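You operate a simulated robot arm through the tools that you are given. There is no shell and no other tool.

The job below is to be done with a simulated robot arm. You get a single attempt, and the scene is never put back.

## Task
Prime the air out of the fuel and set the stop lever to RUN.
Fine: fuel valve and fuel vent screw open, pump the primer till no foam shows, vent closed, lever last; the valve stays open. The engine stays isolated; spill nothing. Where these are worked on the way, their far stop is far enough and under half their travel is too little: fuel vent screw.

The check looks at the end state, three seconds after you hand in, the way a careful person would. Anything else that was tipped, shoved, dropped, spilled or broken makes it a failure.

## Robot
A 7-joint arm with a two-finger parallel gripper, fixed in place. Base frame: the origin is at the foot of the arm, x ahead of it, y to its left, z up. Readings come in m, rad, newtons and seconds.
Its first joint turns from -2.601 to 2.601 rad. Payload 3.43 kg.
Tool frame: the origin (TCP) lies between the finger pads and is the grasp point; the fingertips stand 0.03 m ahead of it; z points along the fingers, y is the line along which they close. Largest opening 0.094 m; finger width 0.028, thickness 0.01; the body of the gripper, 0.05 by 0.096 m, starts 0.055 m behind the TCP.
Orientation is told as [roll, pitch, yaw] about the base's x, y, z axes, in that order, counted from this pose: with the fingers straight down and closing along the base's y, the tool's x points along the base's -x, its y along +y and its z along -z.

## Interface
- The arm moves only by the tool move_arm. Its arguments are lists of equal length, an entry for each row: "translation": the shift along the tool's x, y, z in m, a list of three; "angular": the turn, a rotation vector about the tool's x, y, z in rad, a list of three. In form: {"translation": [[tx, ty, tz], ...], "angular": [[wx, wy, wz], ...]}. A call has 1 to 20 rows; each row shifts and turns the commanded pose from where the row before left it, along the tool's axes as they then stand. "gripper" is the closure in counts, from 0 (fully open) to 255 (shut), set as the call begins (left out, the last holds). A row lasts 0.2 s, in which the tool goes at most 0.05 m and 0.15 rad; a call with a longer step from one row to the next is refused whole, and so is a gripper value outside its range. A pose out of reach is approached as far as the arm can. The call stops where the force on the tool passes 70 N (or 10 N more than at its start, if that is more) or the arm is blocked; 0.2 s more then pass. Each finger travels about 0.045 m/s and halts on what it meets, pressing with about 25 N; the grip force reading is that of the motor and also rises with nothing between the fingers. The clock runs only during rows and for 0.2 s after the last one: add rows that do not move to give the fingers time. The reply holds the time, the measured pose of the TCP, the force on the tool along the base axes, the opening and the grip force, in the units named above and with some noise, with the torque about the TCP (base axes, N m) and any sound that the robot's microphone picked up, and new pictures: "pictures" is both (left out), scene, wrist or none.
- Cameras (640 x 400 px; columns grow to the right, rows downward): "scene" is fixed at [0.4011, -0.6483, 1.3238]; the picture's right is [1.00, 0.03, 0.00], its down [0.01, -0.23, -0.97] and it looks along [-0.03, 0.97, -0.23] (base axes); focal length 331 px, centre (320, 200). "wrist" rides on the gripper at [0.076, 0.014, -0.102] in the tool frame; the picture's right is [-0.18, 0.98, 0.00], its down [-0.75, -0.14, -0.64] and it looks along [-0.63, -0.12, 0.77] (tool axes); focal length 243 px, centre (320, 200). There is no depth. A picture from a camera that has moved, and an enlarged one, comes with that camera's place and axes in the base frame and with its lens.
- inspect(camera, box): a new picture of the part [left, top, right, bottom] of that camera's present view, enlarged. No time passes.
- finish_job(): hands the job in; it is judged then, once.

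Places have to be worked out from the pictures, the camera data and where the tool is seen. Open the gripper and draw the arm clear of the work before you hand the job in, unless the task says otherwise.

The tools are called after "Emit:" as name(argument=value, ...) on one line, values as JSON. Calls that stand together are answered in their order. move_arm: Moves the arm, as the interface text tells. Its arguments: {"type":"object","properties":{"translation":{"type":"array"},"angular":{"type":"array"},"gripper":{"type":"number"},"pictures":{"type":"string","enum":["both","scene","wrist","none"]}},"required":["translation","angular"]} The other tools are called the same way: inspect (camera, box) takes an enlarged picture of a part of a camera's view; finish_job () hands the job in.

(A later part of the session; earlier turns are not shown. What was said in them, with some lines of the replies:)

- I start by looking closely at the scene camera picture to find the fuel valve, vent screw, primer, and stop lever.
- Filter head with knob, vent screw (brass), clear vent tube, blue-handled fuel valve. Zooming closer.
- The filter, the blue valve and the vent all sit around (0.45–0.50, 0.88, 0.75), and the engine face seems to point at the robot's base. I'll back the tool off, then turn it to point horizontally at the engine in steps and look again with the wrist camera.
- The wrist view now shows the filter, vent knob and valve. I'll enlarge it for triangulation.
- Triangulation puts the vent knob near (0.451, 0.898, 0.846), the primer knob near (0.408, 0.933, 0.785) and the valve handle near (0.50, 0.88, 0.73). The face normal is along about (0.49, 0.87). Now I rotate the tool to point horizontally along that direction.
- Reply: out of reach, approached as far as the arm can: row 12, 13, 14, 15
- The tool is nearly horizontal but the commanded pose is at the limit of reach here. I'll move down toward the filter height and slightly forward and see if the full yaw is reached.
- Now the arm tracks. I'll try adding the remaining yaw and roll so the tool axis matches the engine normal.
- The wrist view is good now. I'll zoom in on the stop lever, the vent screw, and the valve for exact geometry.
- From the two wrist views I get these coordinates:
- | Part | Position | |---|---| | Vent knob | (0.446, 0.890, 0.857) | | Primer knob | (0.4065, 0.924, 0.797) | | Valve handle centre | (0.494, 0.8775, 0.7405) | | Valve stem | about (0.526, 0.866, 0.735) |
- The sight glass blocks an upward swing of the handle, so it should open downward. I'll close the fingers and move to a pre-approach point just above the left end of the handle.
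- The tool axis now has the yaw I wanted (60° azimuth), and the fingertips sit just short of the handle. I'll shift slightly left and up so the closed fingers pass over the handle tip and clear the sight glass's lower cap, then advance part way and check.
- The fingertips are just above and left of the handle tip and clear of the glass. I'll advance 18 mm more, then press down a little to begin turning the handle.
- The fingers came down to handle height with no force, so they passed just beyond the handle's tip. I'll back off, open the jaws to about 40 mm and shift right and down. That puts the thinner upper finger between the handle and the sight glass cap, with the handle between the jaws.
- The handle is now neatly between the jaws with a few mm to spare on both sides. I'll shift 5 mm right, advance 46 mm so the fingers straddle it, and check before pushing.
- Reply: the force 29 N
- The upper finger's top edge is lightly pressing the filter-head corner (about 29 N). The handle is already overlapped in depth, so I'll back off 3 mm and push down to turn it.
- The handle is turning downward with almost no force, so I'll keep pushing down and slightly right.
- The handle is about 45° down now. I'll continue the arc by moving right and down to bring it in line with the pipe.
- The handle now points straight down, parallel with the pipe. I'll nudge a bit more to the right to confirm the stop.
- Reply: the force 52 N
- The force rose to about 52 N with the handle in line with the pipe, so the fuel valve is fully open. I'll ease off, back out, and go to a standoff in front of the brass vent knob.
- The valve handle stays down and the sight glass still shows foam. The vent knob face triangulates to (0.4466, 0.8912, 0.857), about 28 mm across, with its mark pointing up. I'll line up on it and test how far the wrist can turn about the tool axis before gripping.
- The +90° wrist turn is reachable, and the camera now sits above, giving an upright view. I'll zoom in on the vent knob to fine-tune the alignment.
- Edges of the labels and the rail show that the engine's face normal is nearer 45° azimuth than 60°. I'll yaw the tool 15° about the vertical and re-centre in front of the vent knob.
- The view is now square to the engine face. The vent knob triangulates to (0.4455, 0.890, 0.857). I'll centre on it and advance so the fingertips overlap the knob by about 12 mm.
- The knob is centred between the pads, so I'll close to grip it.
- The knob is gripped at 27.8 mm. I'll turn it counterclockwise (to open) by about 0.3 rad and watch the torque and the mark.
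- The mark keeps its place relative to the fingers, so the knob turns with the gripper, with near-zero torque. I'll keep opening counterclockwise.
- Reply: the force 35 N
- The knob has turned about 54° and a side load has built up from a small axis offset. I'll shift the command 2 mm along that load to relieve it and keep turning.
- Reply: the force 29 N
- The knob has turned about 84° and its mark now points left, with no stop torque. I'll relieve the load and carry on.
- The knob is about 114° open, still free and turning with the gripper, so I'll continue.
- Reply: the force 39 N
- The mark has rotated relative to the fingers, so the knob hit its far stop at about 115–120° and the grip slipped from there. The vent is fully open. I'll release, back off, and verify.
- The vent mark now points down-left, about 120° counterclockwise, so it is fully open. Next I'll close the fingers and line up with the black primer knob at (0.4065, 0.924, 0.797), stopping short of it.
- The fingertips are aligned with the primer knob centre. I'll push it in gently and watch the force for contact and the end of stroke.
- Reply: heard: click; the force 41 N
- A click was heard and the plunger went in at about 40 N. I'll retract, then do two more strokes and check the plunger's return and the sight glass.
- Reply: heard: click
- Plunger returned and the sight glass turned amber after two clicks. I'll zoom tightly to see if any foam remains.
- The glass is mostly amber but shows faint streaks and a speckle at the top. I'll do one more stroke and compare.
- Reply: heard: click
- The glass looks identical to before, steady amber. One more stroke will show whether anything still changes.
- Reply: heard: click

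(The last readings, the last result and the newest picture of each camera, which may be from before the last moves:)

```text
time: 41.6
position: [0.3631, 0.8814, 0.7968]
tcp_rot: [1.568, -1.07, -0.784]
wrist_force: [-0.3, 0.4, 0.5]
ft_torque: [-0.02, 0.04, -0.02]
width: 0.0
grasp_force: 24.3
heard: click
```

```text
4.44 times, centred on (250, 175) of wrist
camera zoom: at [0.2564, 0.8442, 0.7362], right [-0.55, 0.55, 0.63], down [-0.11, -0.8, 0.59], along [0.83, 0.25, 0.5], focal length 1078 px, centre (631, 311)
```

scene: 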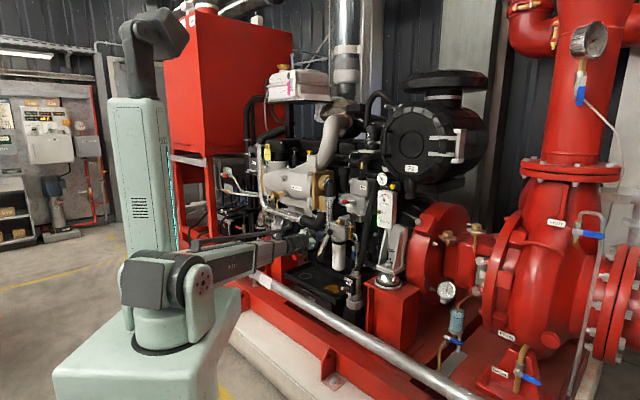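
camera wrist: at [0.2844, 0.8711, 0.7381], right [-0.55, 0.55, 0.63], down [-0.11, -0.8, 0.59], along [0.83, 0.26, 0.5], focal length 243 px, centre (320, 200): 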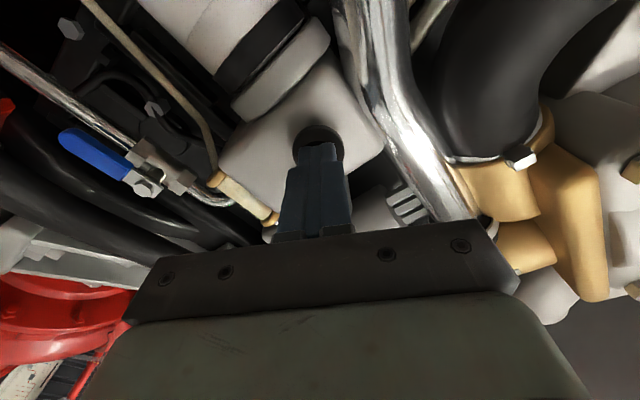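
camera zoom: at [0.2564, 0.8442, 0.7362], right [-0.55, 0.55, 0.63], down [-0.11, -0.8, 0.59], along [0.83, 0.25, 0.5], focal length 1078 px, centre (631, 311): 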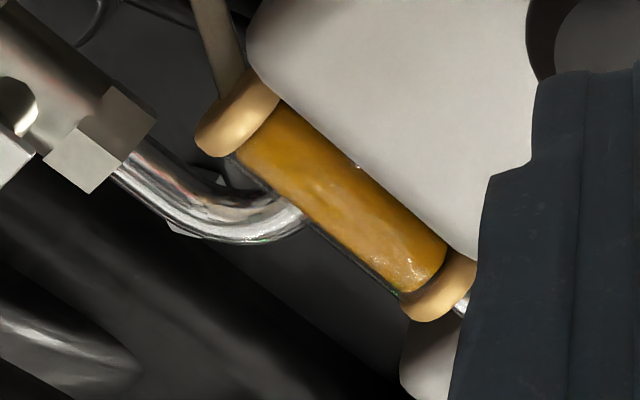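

The sight glass is stable amber with no foam, so priming is done. Now I'll back off, open the jaws to 40 mm, and return in front of the vent knob to close it.

Emit:
move_arm(translation=[[0, 0, -0.02], [-0.038, -0.0085, 0], [-0.0379, -0.0085, 0], [0, 0, 0], [0, 0, 0]], angular=[[0, 0, 0], [0, 0, 0], [0, 0, 0], [0, 0, 0], [0, 0, 0]], gripper=146, pictures="wrist")

Emit:
inspect(camera="wrist", box=[200, 30, 440, 200])

```text
time: 42.8
position: [0.3877, 0.8284, 0.8544]
tcp_rot: [1.57, -1.069, -0.785]
wrist_force: [-0.3, -1.6, 0.2]
ft_torque: [-0.03, 0.02, -0.01]
width: 0.04
grasp_force: 0.2
camera wrist: at [0.2802, 0.7908, 0.7948], right [-0.55, 0.55, 0.63], down [-0.11, -0.8, 0.59], along [0.83, 0.25, 0.5], focal length 243 px, centre (320, 200)
```

wrist: 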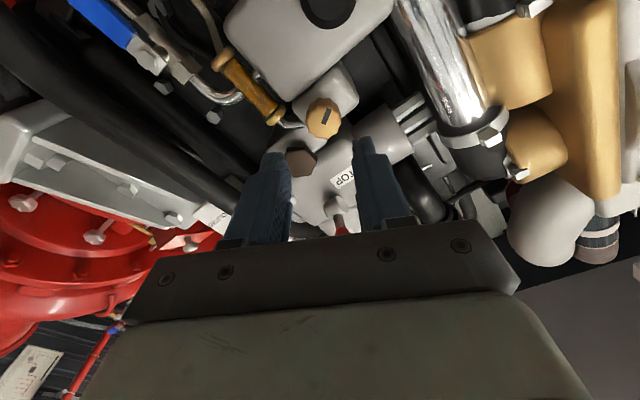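

```text
2.35 times, centred on (320, 115) of wrist
camera zoom: at [0.2802, 0.7908, 0.7948], right [-0.55, 0.55, 0.63], down [-0.11, -0.8, 0.59], along [0.83, 0.25, 0.5], focal length 571 px, centre (320, 400)
```

zoom: 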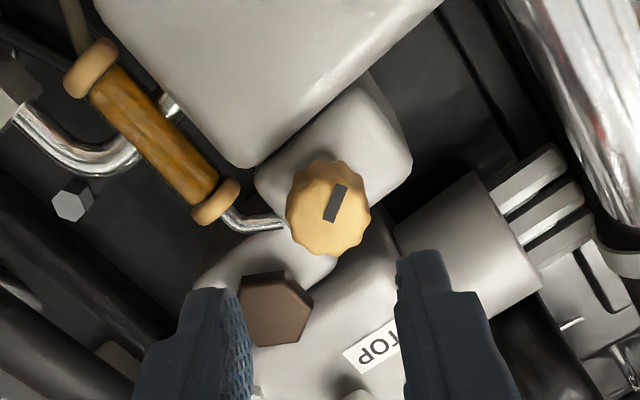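

The knob sits about 3 mm toward +y of the jaw centre. I'll correct that and advance 67 mm to straddle the knob.

Emit:
move_arm(translation=[[0.0005, 0.003, 0], [0, 0, 0.025], [0, 0, 0.025], [0, 0, 0.017], [0, 0, 0]], angular=[[0, 0, 0], [0, 0, 0], [0, 0, 0], [0, 0, 0], [0, 0, 0]], pictures="wrist")

Emit:
inspect(camera="wrist", box=[240, 90, 400, 200])

```text
time: 44.0
position: [0.4319, 0.8807, 0.8573]
tcp_rot: [1.568, -1.07, -0.784]
wrist_force: [1.2, -0.1, -0.2]
ft_torque: [-0.04, 0.0, 0.01]
width: 0.0402
grasp_force: 0.0
camera wrist: at [0.3243, 0.8414, 0.7977], right [-0.55, 0.55, 0.63], down [-0.11, -0.8, 0.59], along [0.83, 0.25, 0.5], focal length 243 px, centre (320, 200)
```

wrist: 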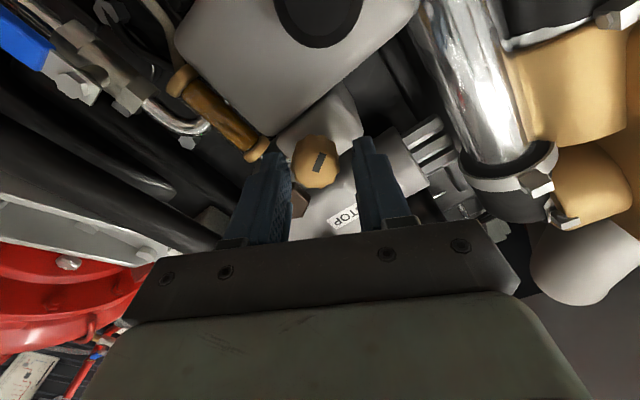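

```text
3.64 times, centred on (320, 145) of wrist
camera zoom: at [0.3243, 0.8414, 0.7977], right [-0.55, 0.55, 0.63], down [-0.11, -0.8, 0.59], along [0.83, 0.25, 0.5], focal length 882 px, centre (320, 400)
```

zoom: 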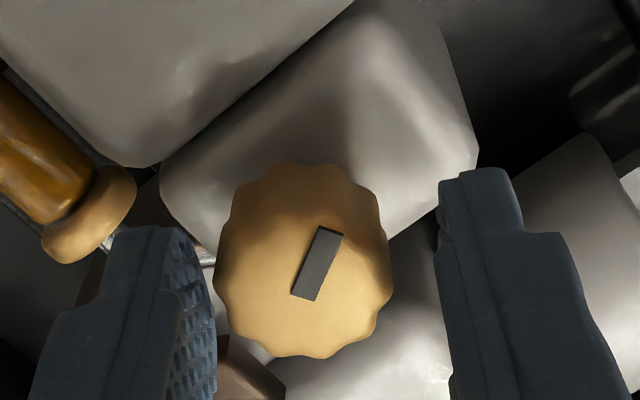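

The knob is about 4 mm off-centre toward the left finger. I'll shift and then close to grip.

Emit:
move_arm(translation=[[0, -0.004, 0], [0, 0, 0]], angular=[[0, 0, 0], [0, 0, 0]], pictures="none")

Emit:
inspect(camera="wrist", box=[240, 90, 400, 200])

```text
time: 44.6
position: [0.4341, 0.8775, 0.8573]
tcp_rot: [1.569, -1.069, -0.785]
wrist_force: [-0.2, -0.2, -0.1]
ft_torque: [-0.01, 0.03, 0.01]
width: 0.0401
grasp_force: 0.1
```

```text
3.64 times, centred on (320, 145) of wrist
camera zoom: at [0.3269, 0.8389, 0.7963], right [-0.55, 0.55, 0.63], down [-0.11, -0.8, 0.59], along [0.83, 0.25, 0.5], focal length 882 px, centre (320, 400)
```

zoom: 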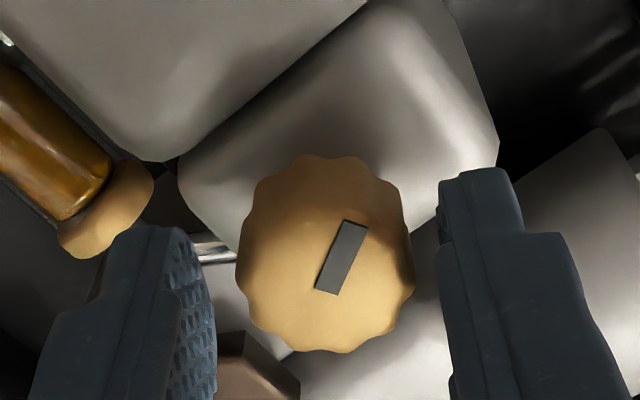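

Now it's centred laterally. A small 1.5 mm trim, then close on the knob.

Emit:
move_arm(translation=[[0.0015, 0, 0], [0, 0, 0], [0, 0, 0], [0, 0, 0]], angular=[[0, 0, 0], [0, 0, 0], [0, 0, 0], [0, 0, 0]], gripper=255, pictures="none")

Emit:
inspect(camera="wrist", box=[240, 90, 400, 200])

```text
time: 45.6
position: [0.4342, 0.8776, 0.8563]
tcp_rot: [1.573, -1.072, -0.787]
wrist_force: [-5.0, 15.5, 21.4]
ft_torque: [0.06, -0.03, 0.3]
width: 0.0275
grasp_force: 44.4
```

```text
3.64 times, centred on (320, 145) of wrist
camera zoom: at [0.3258, 0.8396, 0.7957], right [-0.55, 0.55, 0.63], down [-0.11, -0.8, 0.59], along [0.83, 0.26, 0.5], focal length 882 px, centre (320, 400)
```

zoom: 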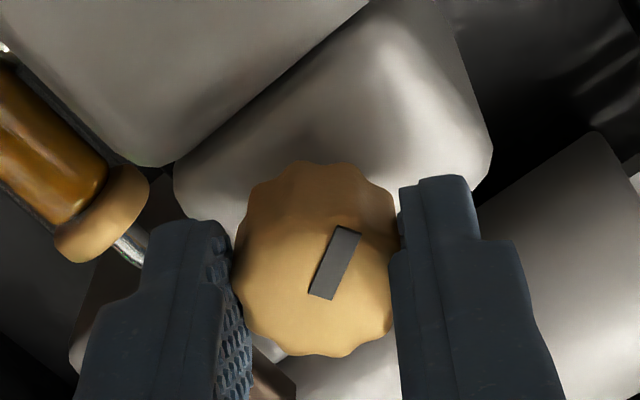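

It's gripped at 27.5 mm with a small side load. I'll relieve that and start turning clockwise to close.

Emit:
move_arm(translation=[[-0.001, 0.0018, 0.0005], [0, 0, 0], [0, 0, 0], [0, 0, 0], [0, 0, 0], [0, 0, 0]], angular=[[0, 0, 0], [0, 0, 0.13], [0, 0, 0.13], [0, 0, 0.13], [0, 0, 0.13], [0, 0, 0]], pictures="none")

Emit:
inspect(camera="wrist", box=[240, 90, 400, 200])

```text
time: 47.0
position: [0.4331, 0.8773, 0.8564]
tcp_rot: [1.57, -0.549, -0.787]
wrist_force: [-17.2, -16.1, 2.9]
ft_torque: [-0.11, 0.09, 0.92]
width: 0.0279
grasp_force: 44.8
```

```text
3.64 times, centred on (320, 145) of wrist
camera zoom: at [0.3092, 0.8562, 0.8284], right [-0.25, 0.25, 0.93], down [0.05, -0.96, 0.27], along [0.97, 0.12, 0.23], focal length 882 px, centre (320, 400)
```

zoom: 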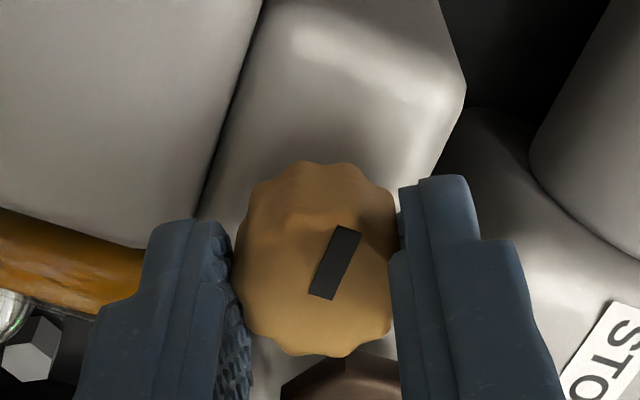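

The knob turns with the gripper. I'll ease back slightly in depth and continue closing.

Emit:
move_arm(translation=[[0, 0, -0.0018], [0, 0, 0], [0, 0, 0], [0, 0, 0], [0, 0, 0], [0, 0, 0]], angular=[[0, 0, 0], [0, 0, 0.13], [0, 0, 0.13], [0, 0, 0.13], [0, 0, 0.13], [0, 0, 0]], pictures="none")

Emit:
inspect(camera="wrist", box=[240, 90, 400, 200])

```text
time: 48.4
position: [0.4327, 0.8774, 0.856]
tcp_rot: [1.571, -0.028, -0.789]
wrist_force: [-4.7, 0.5, 9.2]
ft_torque: [0.03, 0.01, -1.23]
width: 0.0274
grasp_force: 45.0
```

```text
3.64 times, centred on (320, 145) of wrist
camera zoom: at [0.3063, 0.8594, 0.8679], right [0.11, -0.11, 0.99], down [0.08, -0.99, -0.12], along [0.99, 0.09, -0.1], focal length 882 px, centre (320, 400)
```

zoom: 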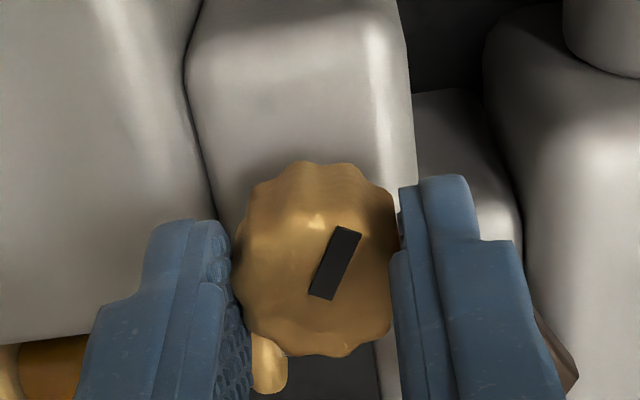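

About 60° closed so far, and it's smooth. I'll continue clockwise.

Emit:
move_arm(translation=[[0, 0, 0], [0, 0, 0], [0, 0, 0], [0, 0, 0], [0, 0, 0]], angular=[[0, 0, 0.13], [0, 0, 0.13], [0, 0, 0.13], [0, 0, 0.13], [0, 0, 0]], pictures="none")

Emit:
inspect(camera="wrist", box=[240, 90, 400, 200])

```text
time: 49.6
position: [0.4323, 0.8783, 0.8555]
tcp_rot: [1.57, 0.492, -0.786]
wrist_force: [13.1, 6.4, 18.2]
ft_torque: [0.1, -0.08, 0.17]
width: 0.0278
grasp_force: 45.1
```

```text
3.64 times, centred on (320, 145) of wrist
camera zoom: at [0.3176, 0.848, 0.9043], right [0.44, -0.44, 0.78], down [-0.03, -0.88, -0.48], along [0.9, 0.19, -0.4], focal length 882 px, centre (320, 400)
```

zoom: 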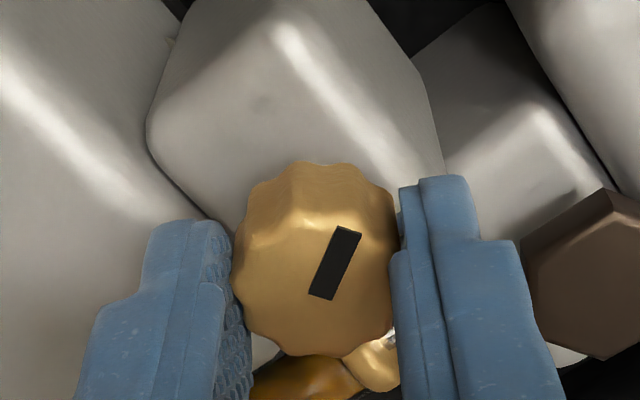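

About 90° closed. I'll relieve the side load and turn the rest of the way to the closed stop.

Emit:
move_arm(translation=[[0.0004, 0.0015, 0.001], [0, 0, 0], [0, 0, 0], [0, 0, 0], [0, 0, 0], [0, 0, 0]], angular=[[0, 0, 0], [0, 0, 0.12], [0, 0, 0.12], [0, 0, 0.12], [0, 0, 0.12], [0, 0, 0]], pictures="none")

Emit:
inspect(camera="wrist", box=[240, 90, 400, 200])

```text
time: 51.0
position: [0.4332, 0.8778, 0.856]
tcp_rot: [1.566, 0.973, -0.789]
wrist_force: [-2.3, -14.1, -6.2]
ft_torque: [-0.08, 0.21, 0.19]
width: 0.0278
grasp_force: 44.7
```

```text
3.64 times, centred on (320, 145) of wrist
camera zoom: at [0.3385, 0.8271, 0.927], right [0.65, -0.65, 0.4], down [-0.24, -0.67, -0.7], along [0.72, 0.36, -0.59], focal length 882 px, centre (320, 400)
```

zoom: 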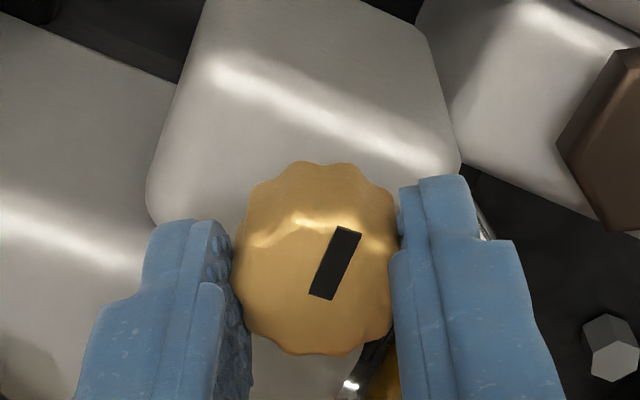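

The mark analysis suggests about 0.2 rad is left to its starting position. I'll turn a bit past that so the closed stop is felt.

Emit:
move_arm(translation=[[0, 0, 0], [0, 0, 0], [0, 0, 0], [0, 0, 0]], angular=[[0, 0, 0.1], [0, 0, 0.1], [0, 0, 0.08], [0, 0, 0]], pictures="none")

Emit:
inspect(camera="wrist", box=[240, 90, 400, 200])

```text
time: 52.0
position: [0.4327, 0.8783, 0.8574]
tcp_rot: [1.57, 1.251, -0.784]
wrist_force: [-4.9, 2.9, 7.7]
ft_torque: [0.22, -0.24, 0.22]
width: 0.0271
grasp_force: 44.8
```

```text
3.64 times, centred on (320, 145) of wrist
camera zoom: at [0.3531, 0.8129, 0.9342], right [0.7, -0.7, 0.13], down [-0.38, -0.53, -0.76], along [0.6, 0.48, -0.64], focal length 882 px, centre (320, 400)
```

zoom: 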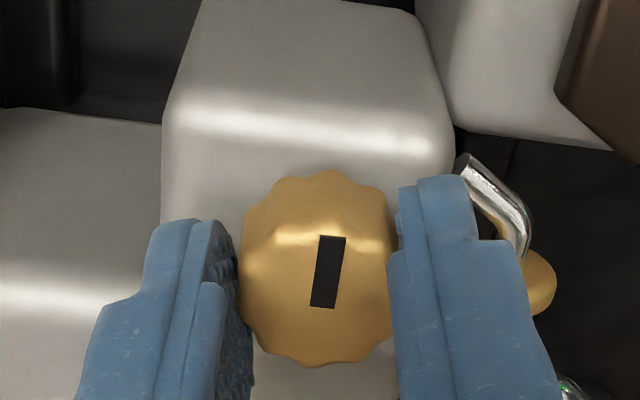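

The mark has slipped back relative to the fingers and reads about vertical (its original position), meaning the closed stop was reached. One more small turn confirms it is hard against the stop.

Emit:
move_arm(translation=[[0, 0, 0], [0, 0, 0], [0, 0, 0]], angular=[[0, 0, 0.1], [0, 0, 0.1], [0, 0, 0]], pictures="none")

Emit:
inspect(camera="wrist", box=[240, 90, 400, 200])

```text
time: 52.8
position: [0.4334, 0.8783, 0.8561]
tcp_rot: [1.561, 1.451, -0.799]
wrist_force: [1.9, 0.5, -2.2]
ft_torque: [-0.65, -0.19, 0.36]
width: 0.0274
grasp_force: 44.4
```

```text
3.64 times, centred on (320, 145) of wrist
camera zoom: at [0.3643, 0.8019, 0.9339], right [0.7, -0.71, -0.07], down [-0.49, -0.42, -0.76], along [0.51, 0.57, -0.64], focal length 882 px, centre (320, 400)
```

zoom: 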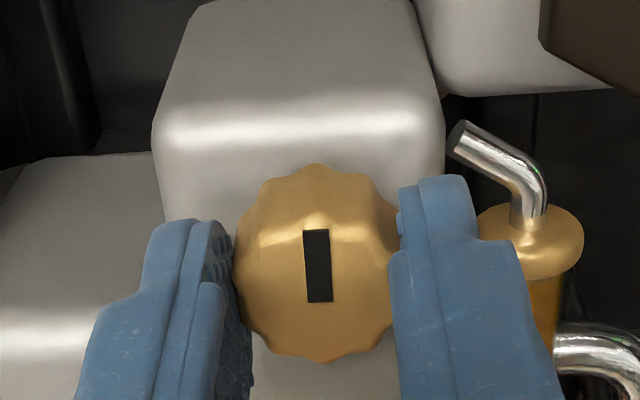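

The mark stays vertical while the gripper slips, so the vent is fully closed. Now I'll release, back away, square the tool, and check the vent, valve and stop lever.

Emit:
move_arm(translation=[[0, 0, 0], [0, 0, 0], [0, 0, 0], [0, 0, -0.04], [0, 0, -0.045], [0, 0, 0], [0, 0, 0]], angular=[[0, 0, 0], [0, 0, 0], [0, 0, 0], [0, 0, 0], [0, 0, 0], [0, 0, 0.12], [0, 0, 0]], gripper=130, pictures="both")

Emit:
inspect(camera="wrist", box=[220, 0, 460, 170])

Emit:
inspect(camera="scene", box=[320, 175, 390, 255])

```text
time: 54.4
position: [0.3736, 0.8186, 0.8569]
tcp_rot: [-0.596, 1.569, -2.952]
wrist_force: [0.8, -0.1, 0.0]
ft_torque: [-0.03, 0.01, 0.0]
width: 0.046
grasp_force: 0.0
camera wrist: at [0.3105, 0.7363, 0.933], right [0.69, -0.7, -0.18], down [-0.55, -0.35, -0.75], along [0.46, 0.63, -0.63], focal length 243 px, centre (320, 200)
```

scene: 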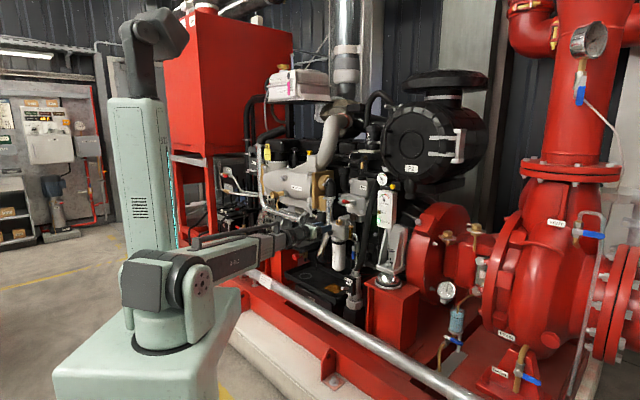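
wrist: 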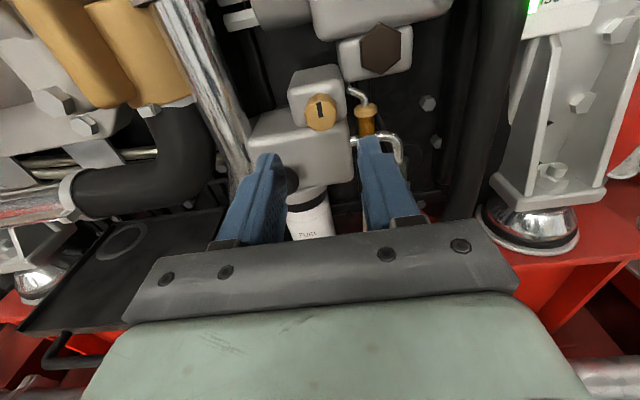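

```text
2.35 times, centred on (340, 85) of wrist
camera zoom: at [0.3105, 0.7363, 0.933], right [0.69, -0.7, -0.18], down [-0.55, -0.35, -0.75], along [0.46, 0.63, -0.63], focal length 571 px, centre (273, 471)
```

zoom: 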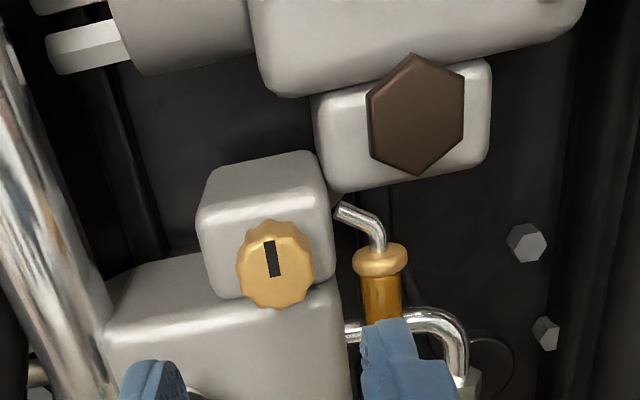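

```text
5.00 times, centred on (355, 215) of scene
camera zoom: at [0.4011, -0.6483, 1.3238], right [1.0, 0.03, 0.0], down [0.01, -0.23, -0.97], along [-0.03, 0.97, -0.23], focal length 1655 px, centre (145, 125)
```

zoom: 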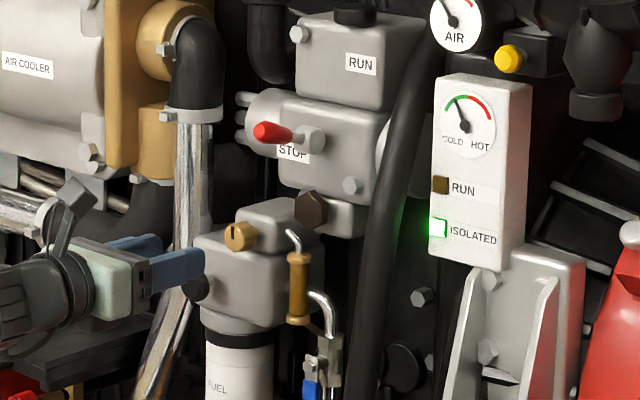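

The vent mark is back to vertical, the glass is amber and the valve is open. For the stop lever, I'll close the fingers and move to a spot in front of and below it for a better look.

Emit:
move_arm(translation=[[0.0235, 0.0213, -0.012], [0.0235, 0.0213, -0.012], [0.0235, 0.0213, -0.012], [0, 0, 0], [0, 0, 0]], angular=[[0, 0, 0], [0, 0, 0], [0, 0, 0], [0, 0, 0], [0, 0, 0]], gripper=255, pictures="both")

Emit:
inspect(camera="wrist", box=[220, 20, 420, 190])

Emit:
inspect(camera="scene", box=[330, 170, 390, 215])

```text
time: 55.6
position: [0.3942, 0.7491, 0.9237]
tcp_rot: [0.491, 1.568, -1.867]
wrist_force: [0.4, 0.2, -1.2]
ft_torque: [-0.02, -0.02, 0.0]
width: 0.0
grasp_force: 24.6
camera wrist: at [0.331, 0.6675, 0.9995], right [0.69, -0.7, -0.18], down [-0.55, -0.35, -0.75], along [0.46, 0.62, -0.63], focal length 243 px, centre (320, 200)
```

scene: 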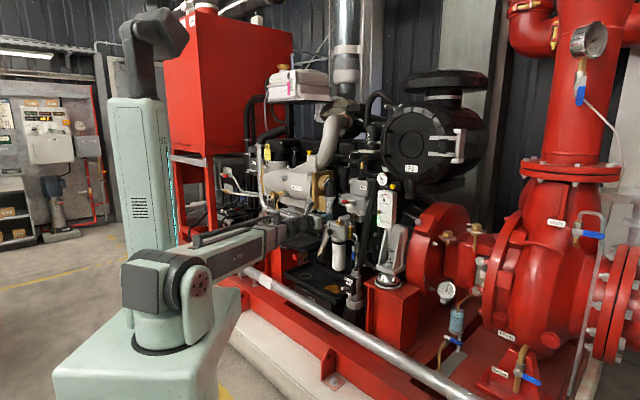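
wrist: 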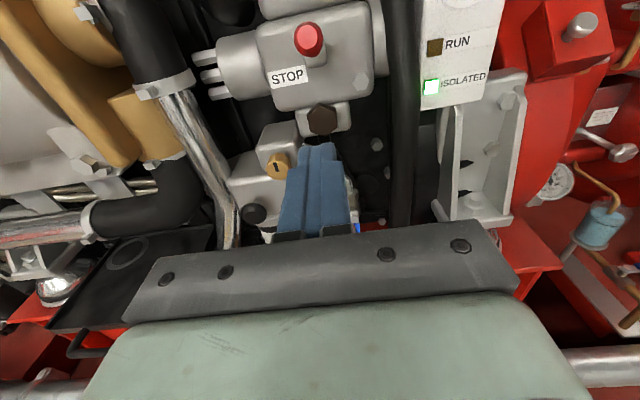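

```text
2.35 times, centred on (320, 105) of wrist
camera zoom: at [0.331, 0.6675, 0.9995], right [0.69, -0.7, -0.18], down [-0.55, -0.35, -0.75], along [0.46, 0.62, -0.63], focal length 571 px, centre (320, 424)
```

zoom: 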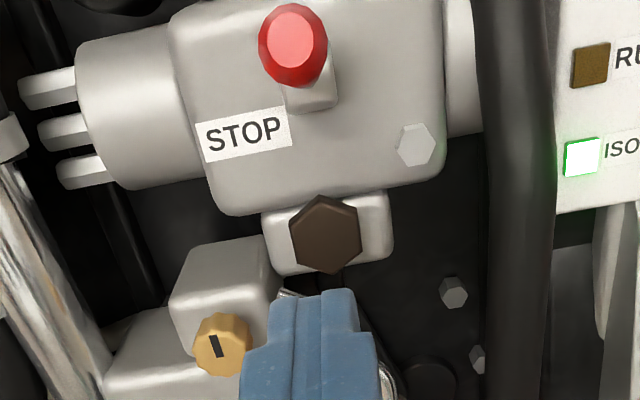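

```text
8.89 times, centred on (360, 192) of scene
camera zoom: at [0.4011, -0.6483, 1.3238], right [1.0, 0.03, 0.0], down [0.01, -0.23, -0.97], along [-0.03, 0.97, -0.23], focal length 2943 px, centre (-36, 267)
```

zoom: 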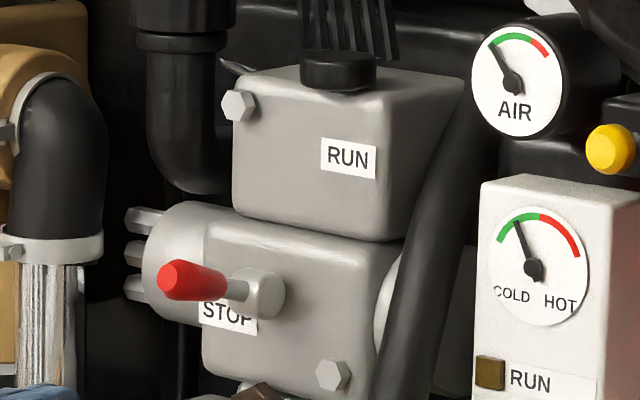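

The lever juts straight out from a hub at about (0.523, 0.875, 0.957), tilted about 18° up, with its tip at (0.473, 0.826, 0.980). It should swing up toward RUN. I'll slide the closed fingers in below it.

Emit:
move_arm(translation=[[0, 0.001, 0.035], [0, 0, 0.035], [0, 0, 0.033], [0.006, 0, 0], [0, 0, 0]], angular=[[0, 0, 0], [0, 0, 0], [0, 0, 0], [0, 0, 0], [0, 0, 0]], pictures="wrist")

Emit:
inspect(camera="wrist", box=[220, 20, 420, 190])

Emit:
inspect(camera="scene", box=[330, 170, 390, 215])

```text
time: 56.8
position: [0.4667, 0.819, 0.9362]
tcp_rot: [0.237, 1.568, -2.118]
wrist_force: [-0.3, -0.4, 1.1]
ft_torque: [0.02, -0.02, 0.01]
width: 0.0
grasp_force: 25.0
camera wrist: at [0.4045, 0.7365, 1.011], right [0.69, -0.7, -0.18], down [-0.55, -0.35, -0.75], along [0.46, 0.62, -0.63], focal length 243 px, centre (320, 200)
```

wrist: 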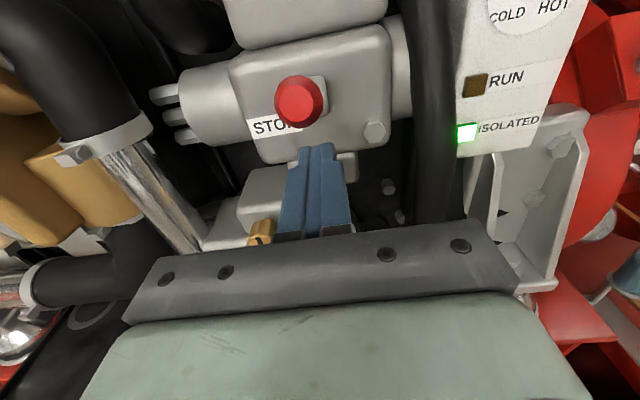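

```text
2.35 times, centred on (320, 105) of wrist
camera zoom: at [0.4045, 0.7365, 1.011], right [0.69, -0.7, -0.18], down [-0.55, -0.35, -0.75], along [0.46, 0.62, -0.63], focal length 571 px, centre (320, 424)
```

zoom: 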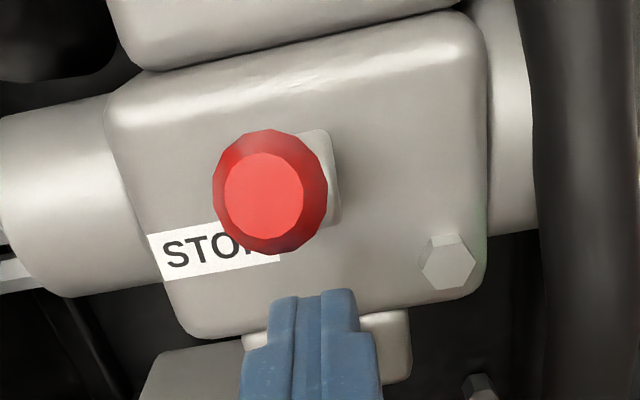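

```text
8.89 times, centred on (360, 192) of scene
camera zoom: at [0.4011, -0.6483, 1.3238], right [1.0, 0.03, 0.0], down [0.01, -0.23, -0.97], along [-0.03, 0.97, -0.23], focal length 2943 px, centre (-36, 267)
```

zoom: 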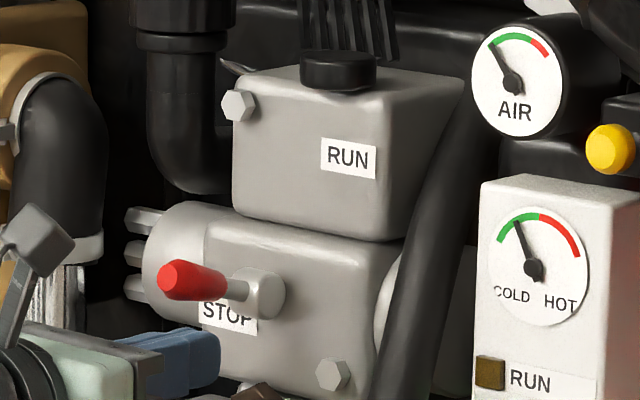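

The fingers are right under the lever. I'll raise them slowly to start lifting it.

Emit:
move_arm(translation=[[0.008, 0, 0], [0.007, 0, 0], [0.007, 0, 0], [0.007, 0, 0], [0, 0, 0]], angular=[[0, 0, 0], [0, 0, 0], [0, 0, 0], [0, 0, 0], [0, 0, 0]], pictures="wrist")

Emit:
inspect(camera="scene", box=[330, 165, 390, 215])

```text
time: 58.0
position: [0.4654, 0.818, 0.9629]
tcp_rot: [0.49, 1.57, -1.867]
wrist_force: [-0.3, -0.6, -0.9]
ft_torque: [-0.03, 0.01, -0.02]
width: 0.0
grasp_force: 25.2
camera wrist: at [0.4031, 0.7364, 1.0384], right [0.69, -0.7, -0.18], down [-0.55, -0.35, -0.75], along [0.46, 0.62, -0.63], focal length 243 px, centre (320, 200)
```

wrist: 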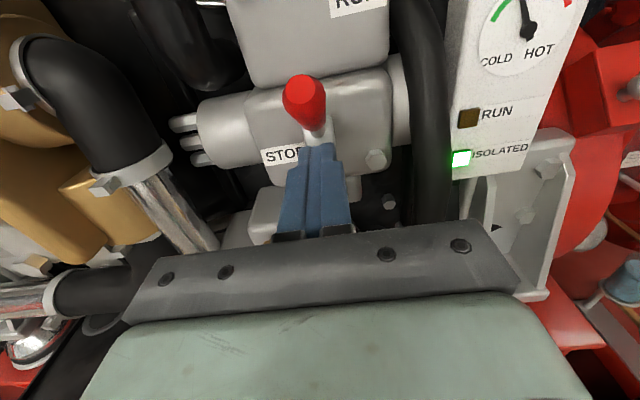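

```text
8.00 times, centred on (360, 190) of scene
camera zoom: at [0.4011, -0.6483, 1.3238], right [1.0, 0.03, 0.0], down [0.01, -0.23, -0.97], along [-0.03, 0.97, -0.23], focal length 2649 px, centre (0, 280)
```

zoom: 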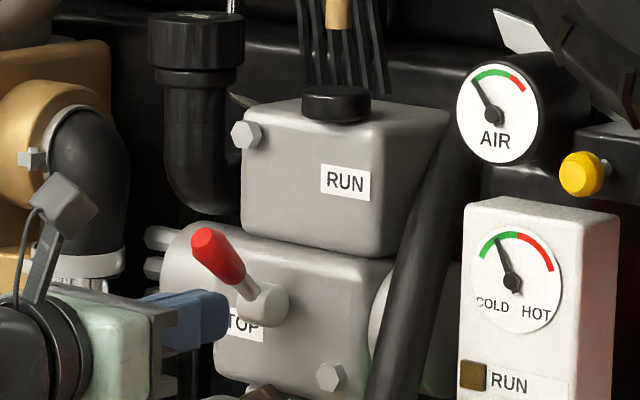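

The lever is swinging up easily, now about 45°. I'll continue upward with a little forward motion.

Emit:
move_arm(translation=[[0.007, 0, 0.002], [0.007, 0, 0.002], [0.007, 0, 0.002], [0.007, 0, 0.003], [0, 0, 0]], angular=[[0, 0, 0], [0, 0, 0], [0, 0, 0], [0, 0, 0], [0, 0, 0]], pictures="wrist")

Emit:
inspect(camera="scene", box=[330, 165, 390, 215])

```text
time: 59.2
position: [0.4734, 0.825, 0.9904]
tcp_rot: [0.782, 1.569, -1.576]
wrist_force: [-0.3, 0.1, 0.2]
ft_torque: [-0.03, 0.02, -0.02]
width: 0.0
grasp_force: 25.1
camera wrist: at [0.4108, 0.7432, 1.0663], right [0.69, -0.7, -0.18], down [-0.55, -0.35, -0.75], along [0.46, 0.62, -0.63], focal length 243 px, centre (320, 200)
```

wrist: 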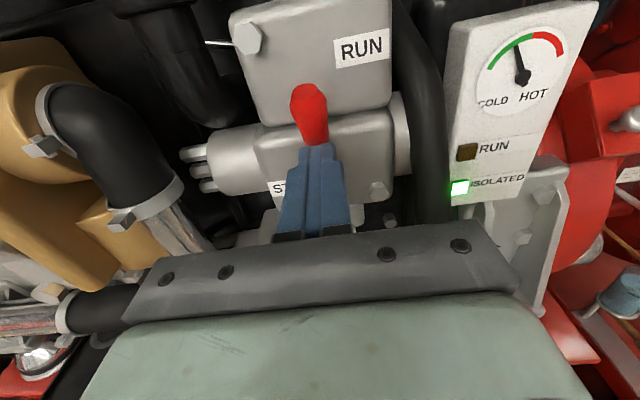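

```text
8.00 times, centred on (360, 190) of scene
camera zoom: at [0.4011, -0.6483, 1.3238], right [1.0, 0.03, 0.0], down [0.01, -0.23, -0.97], along [-0.03, 0.97, -0.23], focal length 2649 px, centre (0, 280)
```

zoom: 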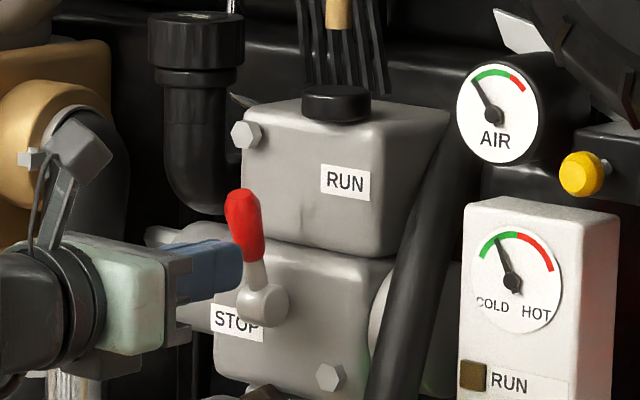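

The lever is about 70° up, with the tip near the RUN label level. I'll push on forward and slightly up to find its stop.

Emit:
move_arm(translation=[[0.003, 0, 0.005], [0.003, 0, 0.005], [0.003, 0, 0.005], [0, 0, 0]], angular=[[0, 0, 0], [0, 0, 0], [0, 0, 0], [0, 0, 0]], pictures="wrist")

Emit:
inspect(camera="scene", box=[330, 165, 390, 215])

```text
time: 59.8
position: [0.4753, 0.8282, 0.9925]
tcp_rot: [-0.249, 1.564, -2.602]
wrist_force: [-7.4, -5.4, -1.6]
ft_torque: [-0.01, -0.08, 0.07]
width: 0.0001
grasp_force: 25.0
stopped in row 3: the force on the tool passed its limit at 81 N (the readings are from after the stop); the commanded pose is now the measured one
camera wrist: at [0.4138, 0.7454, 1.0691], right [0.69, -0.69, -0.19], down [-0.56, -0.36, -0.75], along [0.45, 0.62, -0.64], focal length 243 px, centre (320, 200)
```

wrist: 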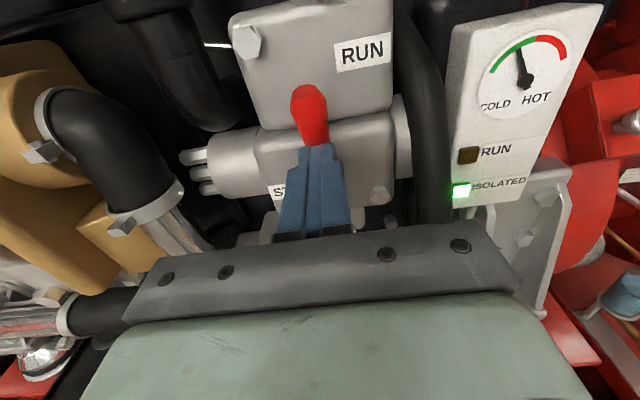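

```text
8.00 times, centred on (360, 190) of scene
camera zoom: at [0.4011, -0.6483, 1.3238], right [1.0, 0.03, 0.0], down [0.01, -0.23, -0.97], along [-0.03, 0.97, -0.23], focal length 2649 px, centre (0, 280)
```

zoom: 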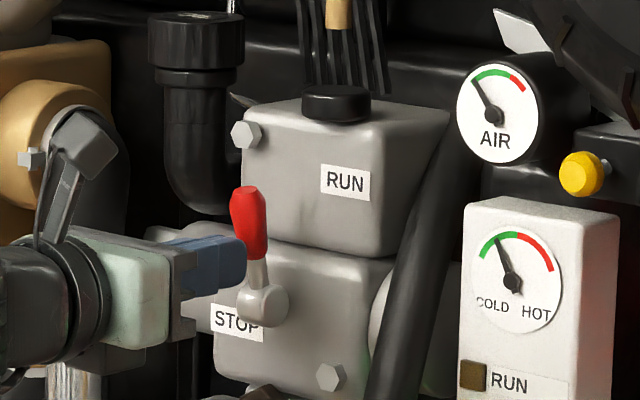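

The force spiked to 81 N, so the lever is against its upper (RUN) stop. I'll back straight off and check that it stays.

Emit:
move_arm(translation=[[0, 0, -0.03], [0, 0, -0.04], [0, 0, -0.04], [0, 0, 0]], angular=[[0, 0, 0], [0, 0, 0], [0, 0, 0], [0, 0, 0]], pictures="both")

Emit:
inspect(camera="scene", box=[330, 165, 390, 215])

Emit:
inspect(camera="wrist", box=[220, 20, 460, 200])

```text
time: 60.8
position: [0.3995, 0.7501, 0.9918]
tcp_rot: [-0.232, 1.564, -2.588]
wrist_force: [0.4, -0.1, 0.2]
ft_torque: [0.01, -0.02, 0.05]
width: 0.0
grasp_force: 25.2
camera wrist: at [0.3378, 0.6681, 1.0669], right [0.69, -0.7, -0.19], down [-0.56, -0.36, -0.75], along [0.45, 0.62, -0.64], focal length 243 px, centre (320, 200)
```

scene: 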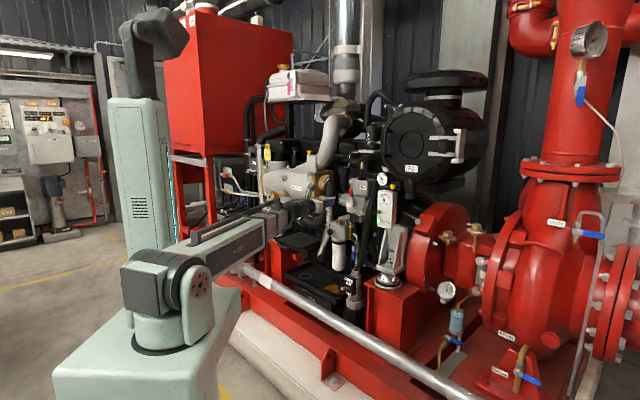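
wrist: 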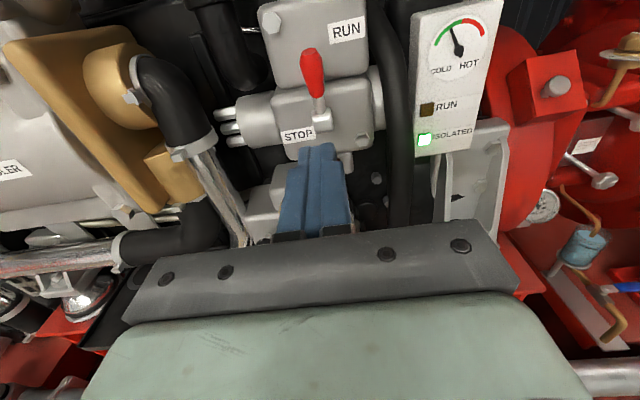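

```text
8.00 times, centred on (360, 190) of scene
camera zoom: at [0.4011, -0.6483, 1.3238], right [1.0, 0.03, 0.0], down [0.01, -0.23, -0.97], along [-0.03, 0.97, -0.23], focal length 2649 px, centre (0, 280)
```

zoom: 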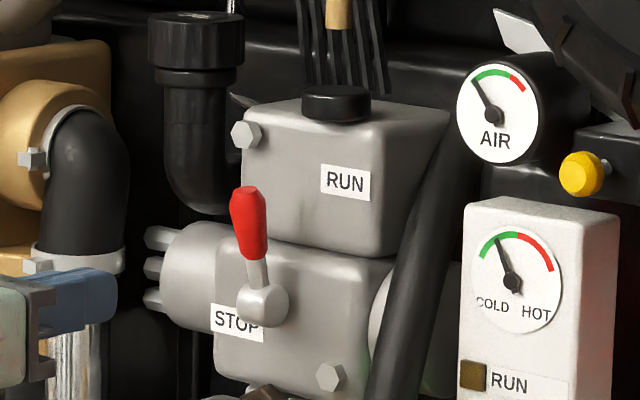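

```text
2.22 times, centred on (340, 110) of wrist
camera zoom: at [0.3378, 0.6681, 1.0669], right [0.69, -0.7, -0.19], down [-0.56, -0.36, -0.75], along [0.45, 0.62, -0.64], focal length 539 px, centre (276, 400)
```

zoom: 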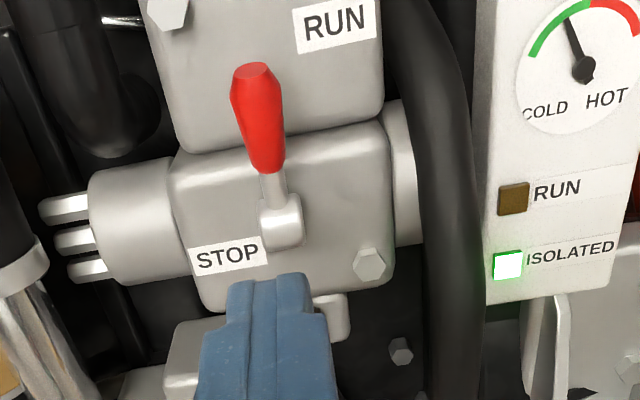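

The lever stays up at RUN and the panel still shows ISOLATED. I'll open the gripper, draw the arm back clear, and do a final check on everything.

Emit:
move_arm(translation=[[0, 0, -0.03], [0, 0, -0.03], [0, 0, -0.02], [0, 0, 0], [0, 0, 0], [0, 0, 0]], angular=[[0, 0, 0], [0, 0, 0], [0, 0, 0], [0, 0, 0], [0, 0, 0], [0, 0, 0]], gripper=0, pictures="both")

Emit:
inspect(camera="scene", box=[310, 170, 400, 260])

Emit:
inspect(camera="scene", box=[270, 220, 380, 320])

Emit:
inspect(camera="wrist", box=[200, 0, 460, 200])

```text
time: 62.2
position: [0.3461, 0.6937, 0.9914]
tcp_rot: [-0.251, 1.564, -2.607]
wrist_force: [0.1, -0.5, 0.9]
ft_torque: [0.01, 0.0, 0.01]
width: 0.0942
grasp_force: 0.0
camera wrist: at [0.2829, 0.6116, 1.068], right [0.69, -0.7, -0.19], down [-0.56, -0.36, -0.75], along [0.45, 0.62, -0.64], focal length 243 px, centre (320, 200)
```

scene: 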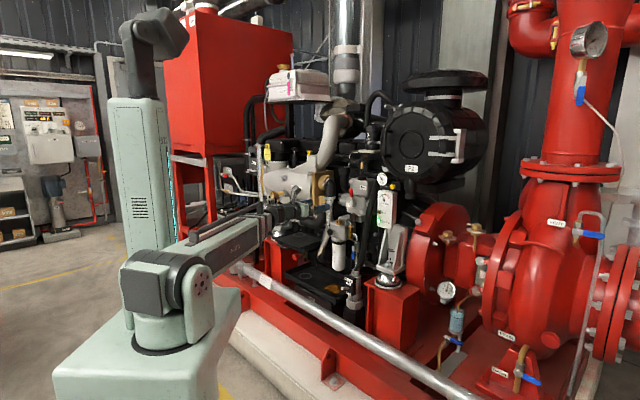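
wrist: 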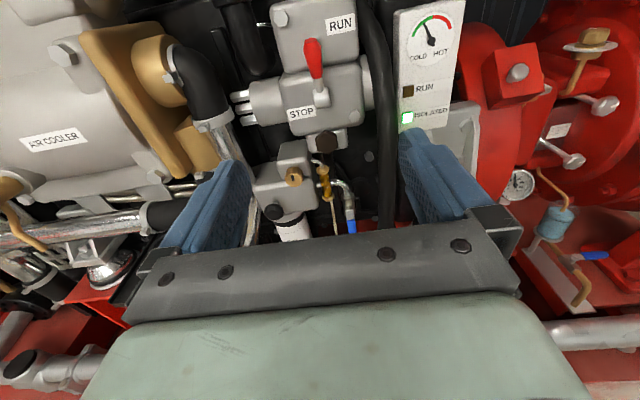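

```text
4.44 times, centred on (355, 215) of scene
camera zoom: at [0.4011, -0.6483, 1.3238], right [1.0, 0.03, 0.0], down [0.01, -0.23, -0.97], along [-0.03, 0.97, -0.23], focal length 1472 px, centre (164, 133)
```

zoom: 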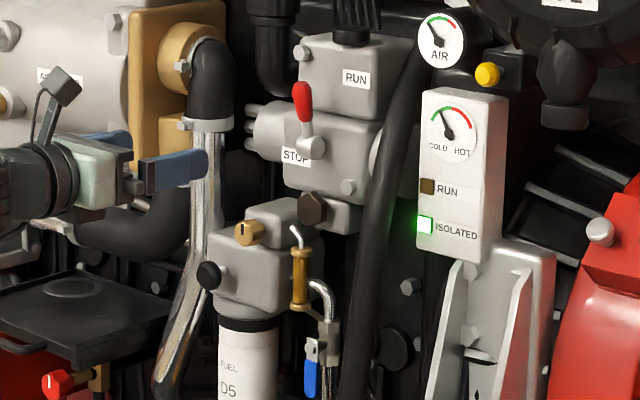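

```text
4.00 times, centred on (325, 270) of scene
camera zoom: at [0.4011, -0.6483, 1.3238], right [1.0, 0.03, 0.0], down [0.01, -0.23, -0.97], along [-0.03, 0.97, -0.23], focal length 1324 px, centre (300, -80)
```

zoom: 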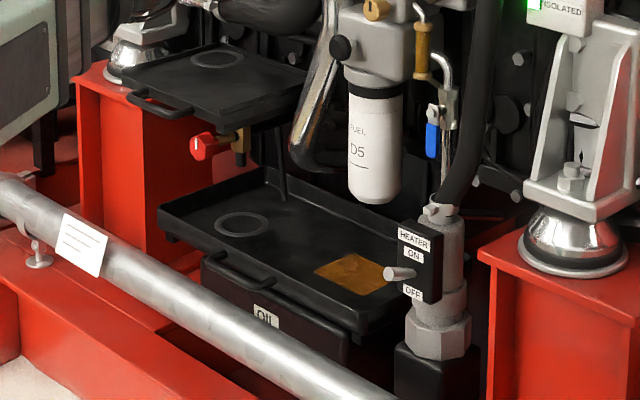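

```text
2.00 times, centred on (330, 100) of wrist
camera zoom: at [0.2829, 0.6116, 1.068], right [0.69, -0.7, -0.19], down [-0.56, -0.36, -0.75], along [0.45, 0.62, -0.64], focal length 485 px, centre (300, 400)
```

zoom: 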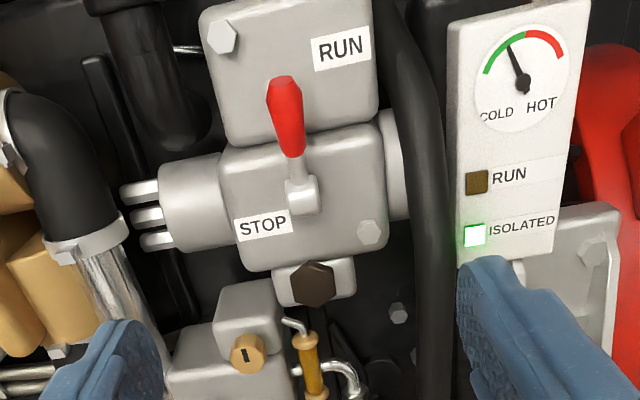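

There is an amber pool in the drip tray under the vent hose, and I want to be sure it is wholly within the tray. I'll zoom in on it and on the final positions.

Emit:
inspect(camera="scene", box=[325, 265, 385, 315])

Emit:
inspect(camera="scene", box=[340, 205, 370, 260])

```text
8.00 times, centred on (355, 290) of scene
camera zoom: at [0.4011, -0.6483, 1.3238], right [1.0, 0.03, 0.0], down [0.01, -0.23, -0.97], along [-0.03, 0.97, -0.23], focal length 2649 px, centre (40, -520)
```

zoom: 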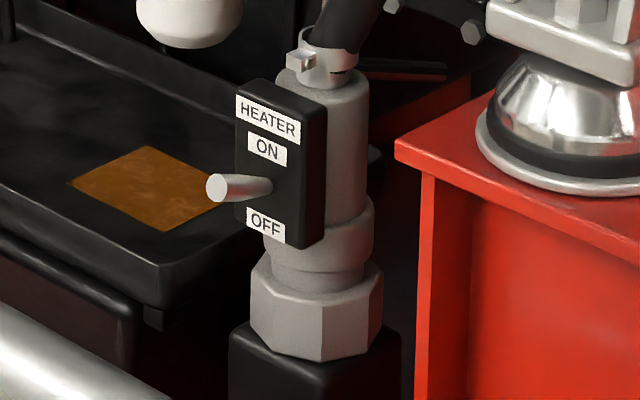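

```text
7.27 times, centred on (355, 232) of scene
camera zoom: at [0.4011, -0.6483, 1.3238], right [1.0, 0.03, 0.0], down [0.01, -0.23, -0.97], along [-0.03, 0.97, -0.23], focal length 2408 px, centre (66, -36)
```

zoom: 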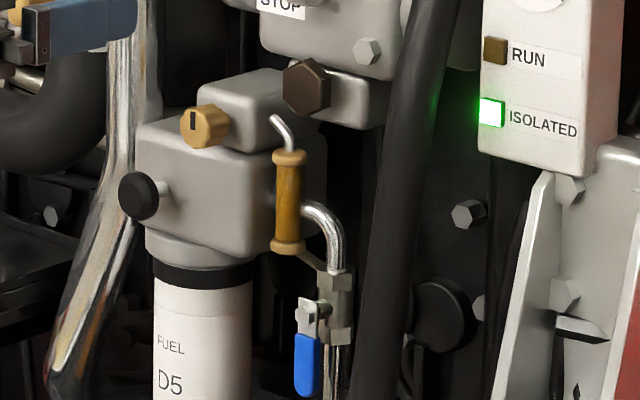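

The vented fuel sits wholly inside the drip tray. The valve is open, the vent mark is back at closed, the glass is clear amber, the lever is at RUN, the panel reads ISOLATED and the heater switch is untouched. The gripper is open and the arm is clear, so I'm handing in.

Emit:
finish_job()

```text
The job is handed in.
```

The fuel is primed and the stop lever is at RUN; I've handed the job in, and its result hasn't come back.

- **Fuel valve:** swung from closed to in line with the pipe, hard against its stop, and left open.
- **Vent screw:** opened about 115–120° to its far stop, then turned back to its closed stop. The mark is upright again, as at the start.
- **Primer:** four strokes. The glass went from foam to amber by the second stroke and did not change over the last two.
- **Stop lever:** pushed up last, to its RUN stop, where it stayed after I backed off.
- **Engine isolation:** the panel still shows ISOLATED, and I did not touch the heater switch.
- **Vented fuel:** an amber pool appeared in the drip tray under the vent hose during priming. As far as I could see, it lies entirely inside the tray, though the heater box hides one edge of it.

While lining up on the valve, a fingertip pressed the corner of the filter head at about 29 N. I saw no damage from it. The gripper is open and the arm is drawn back clear of the engine.
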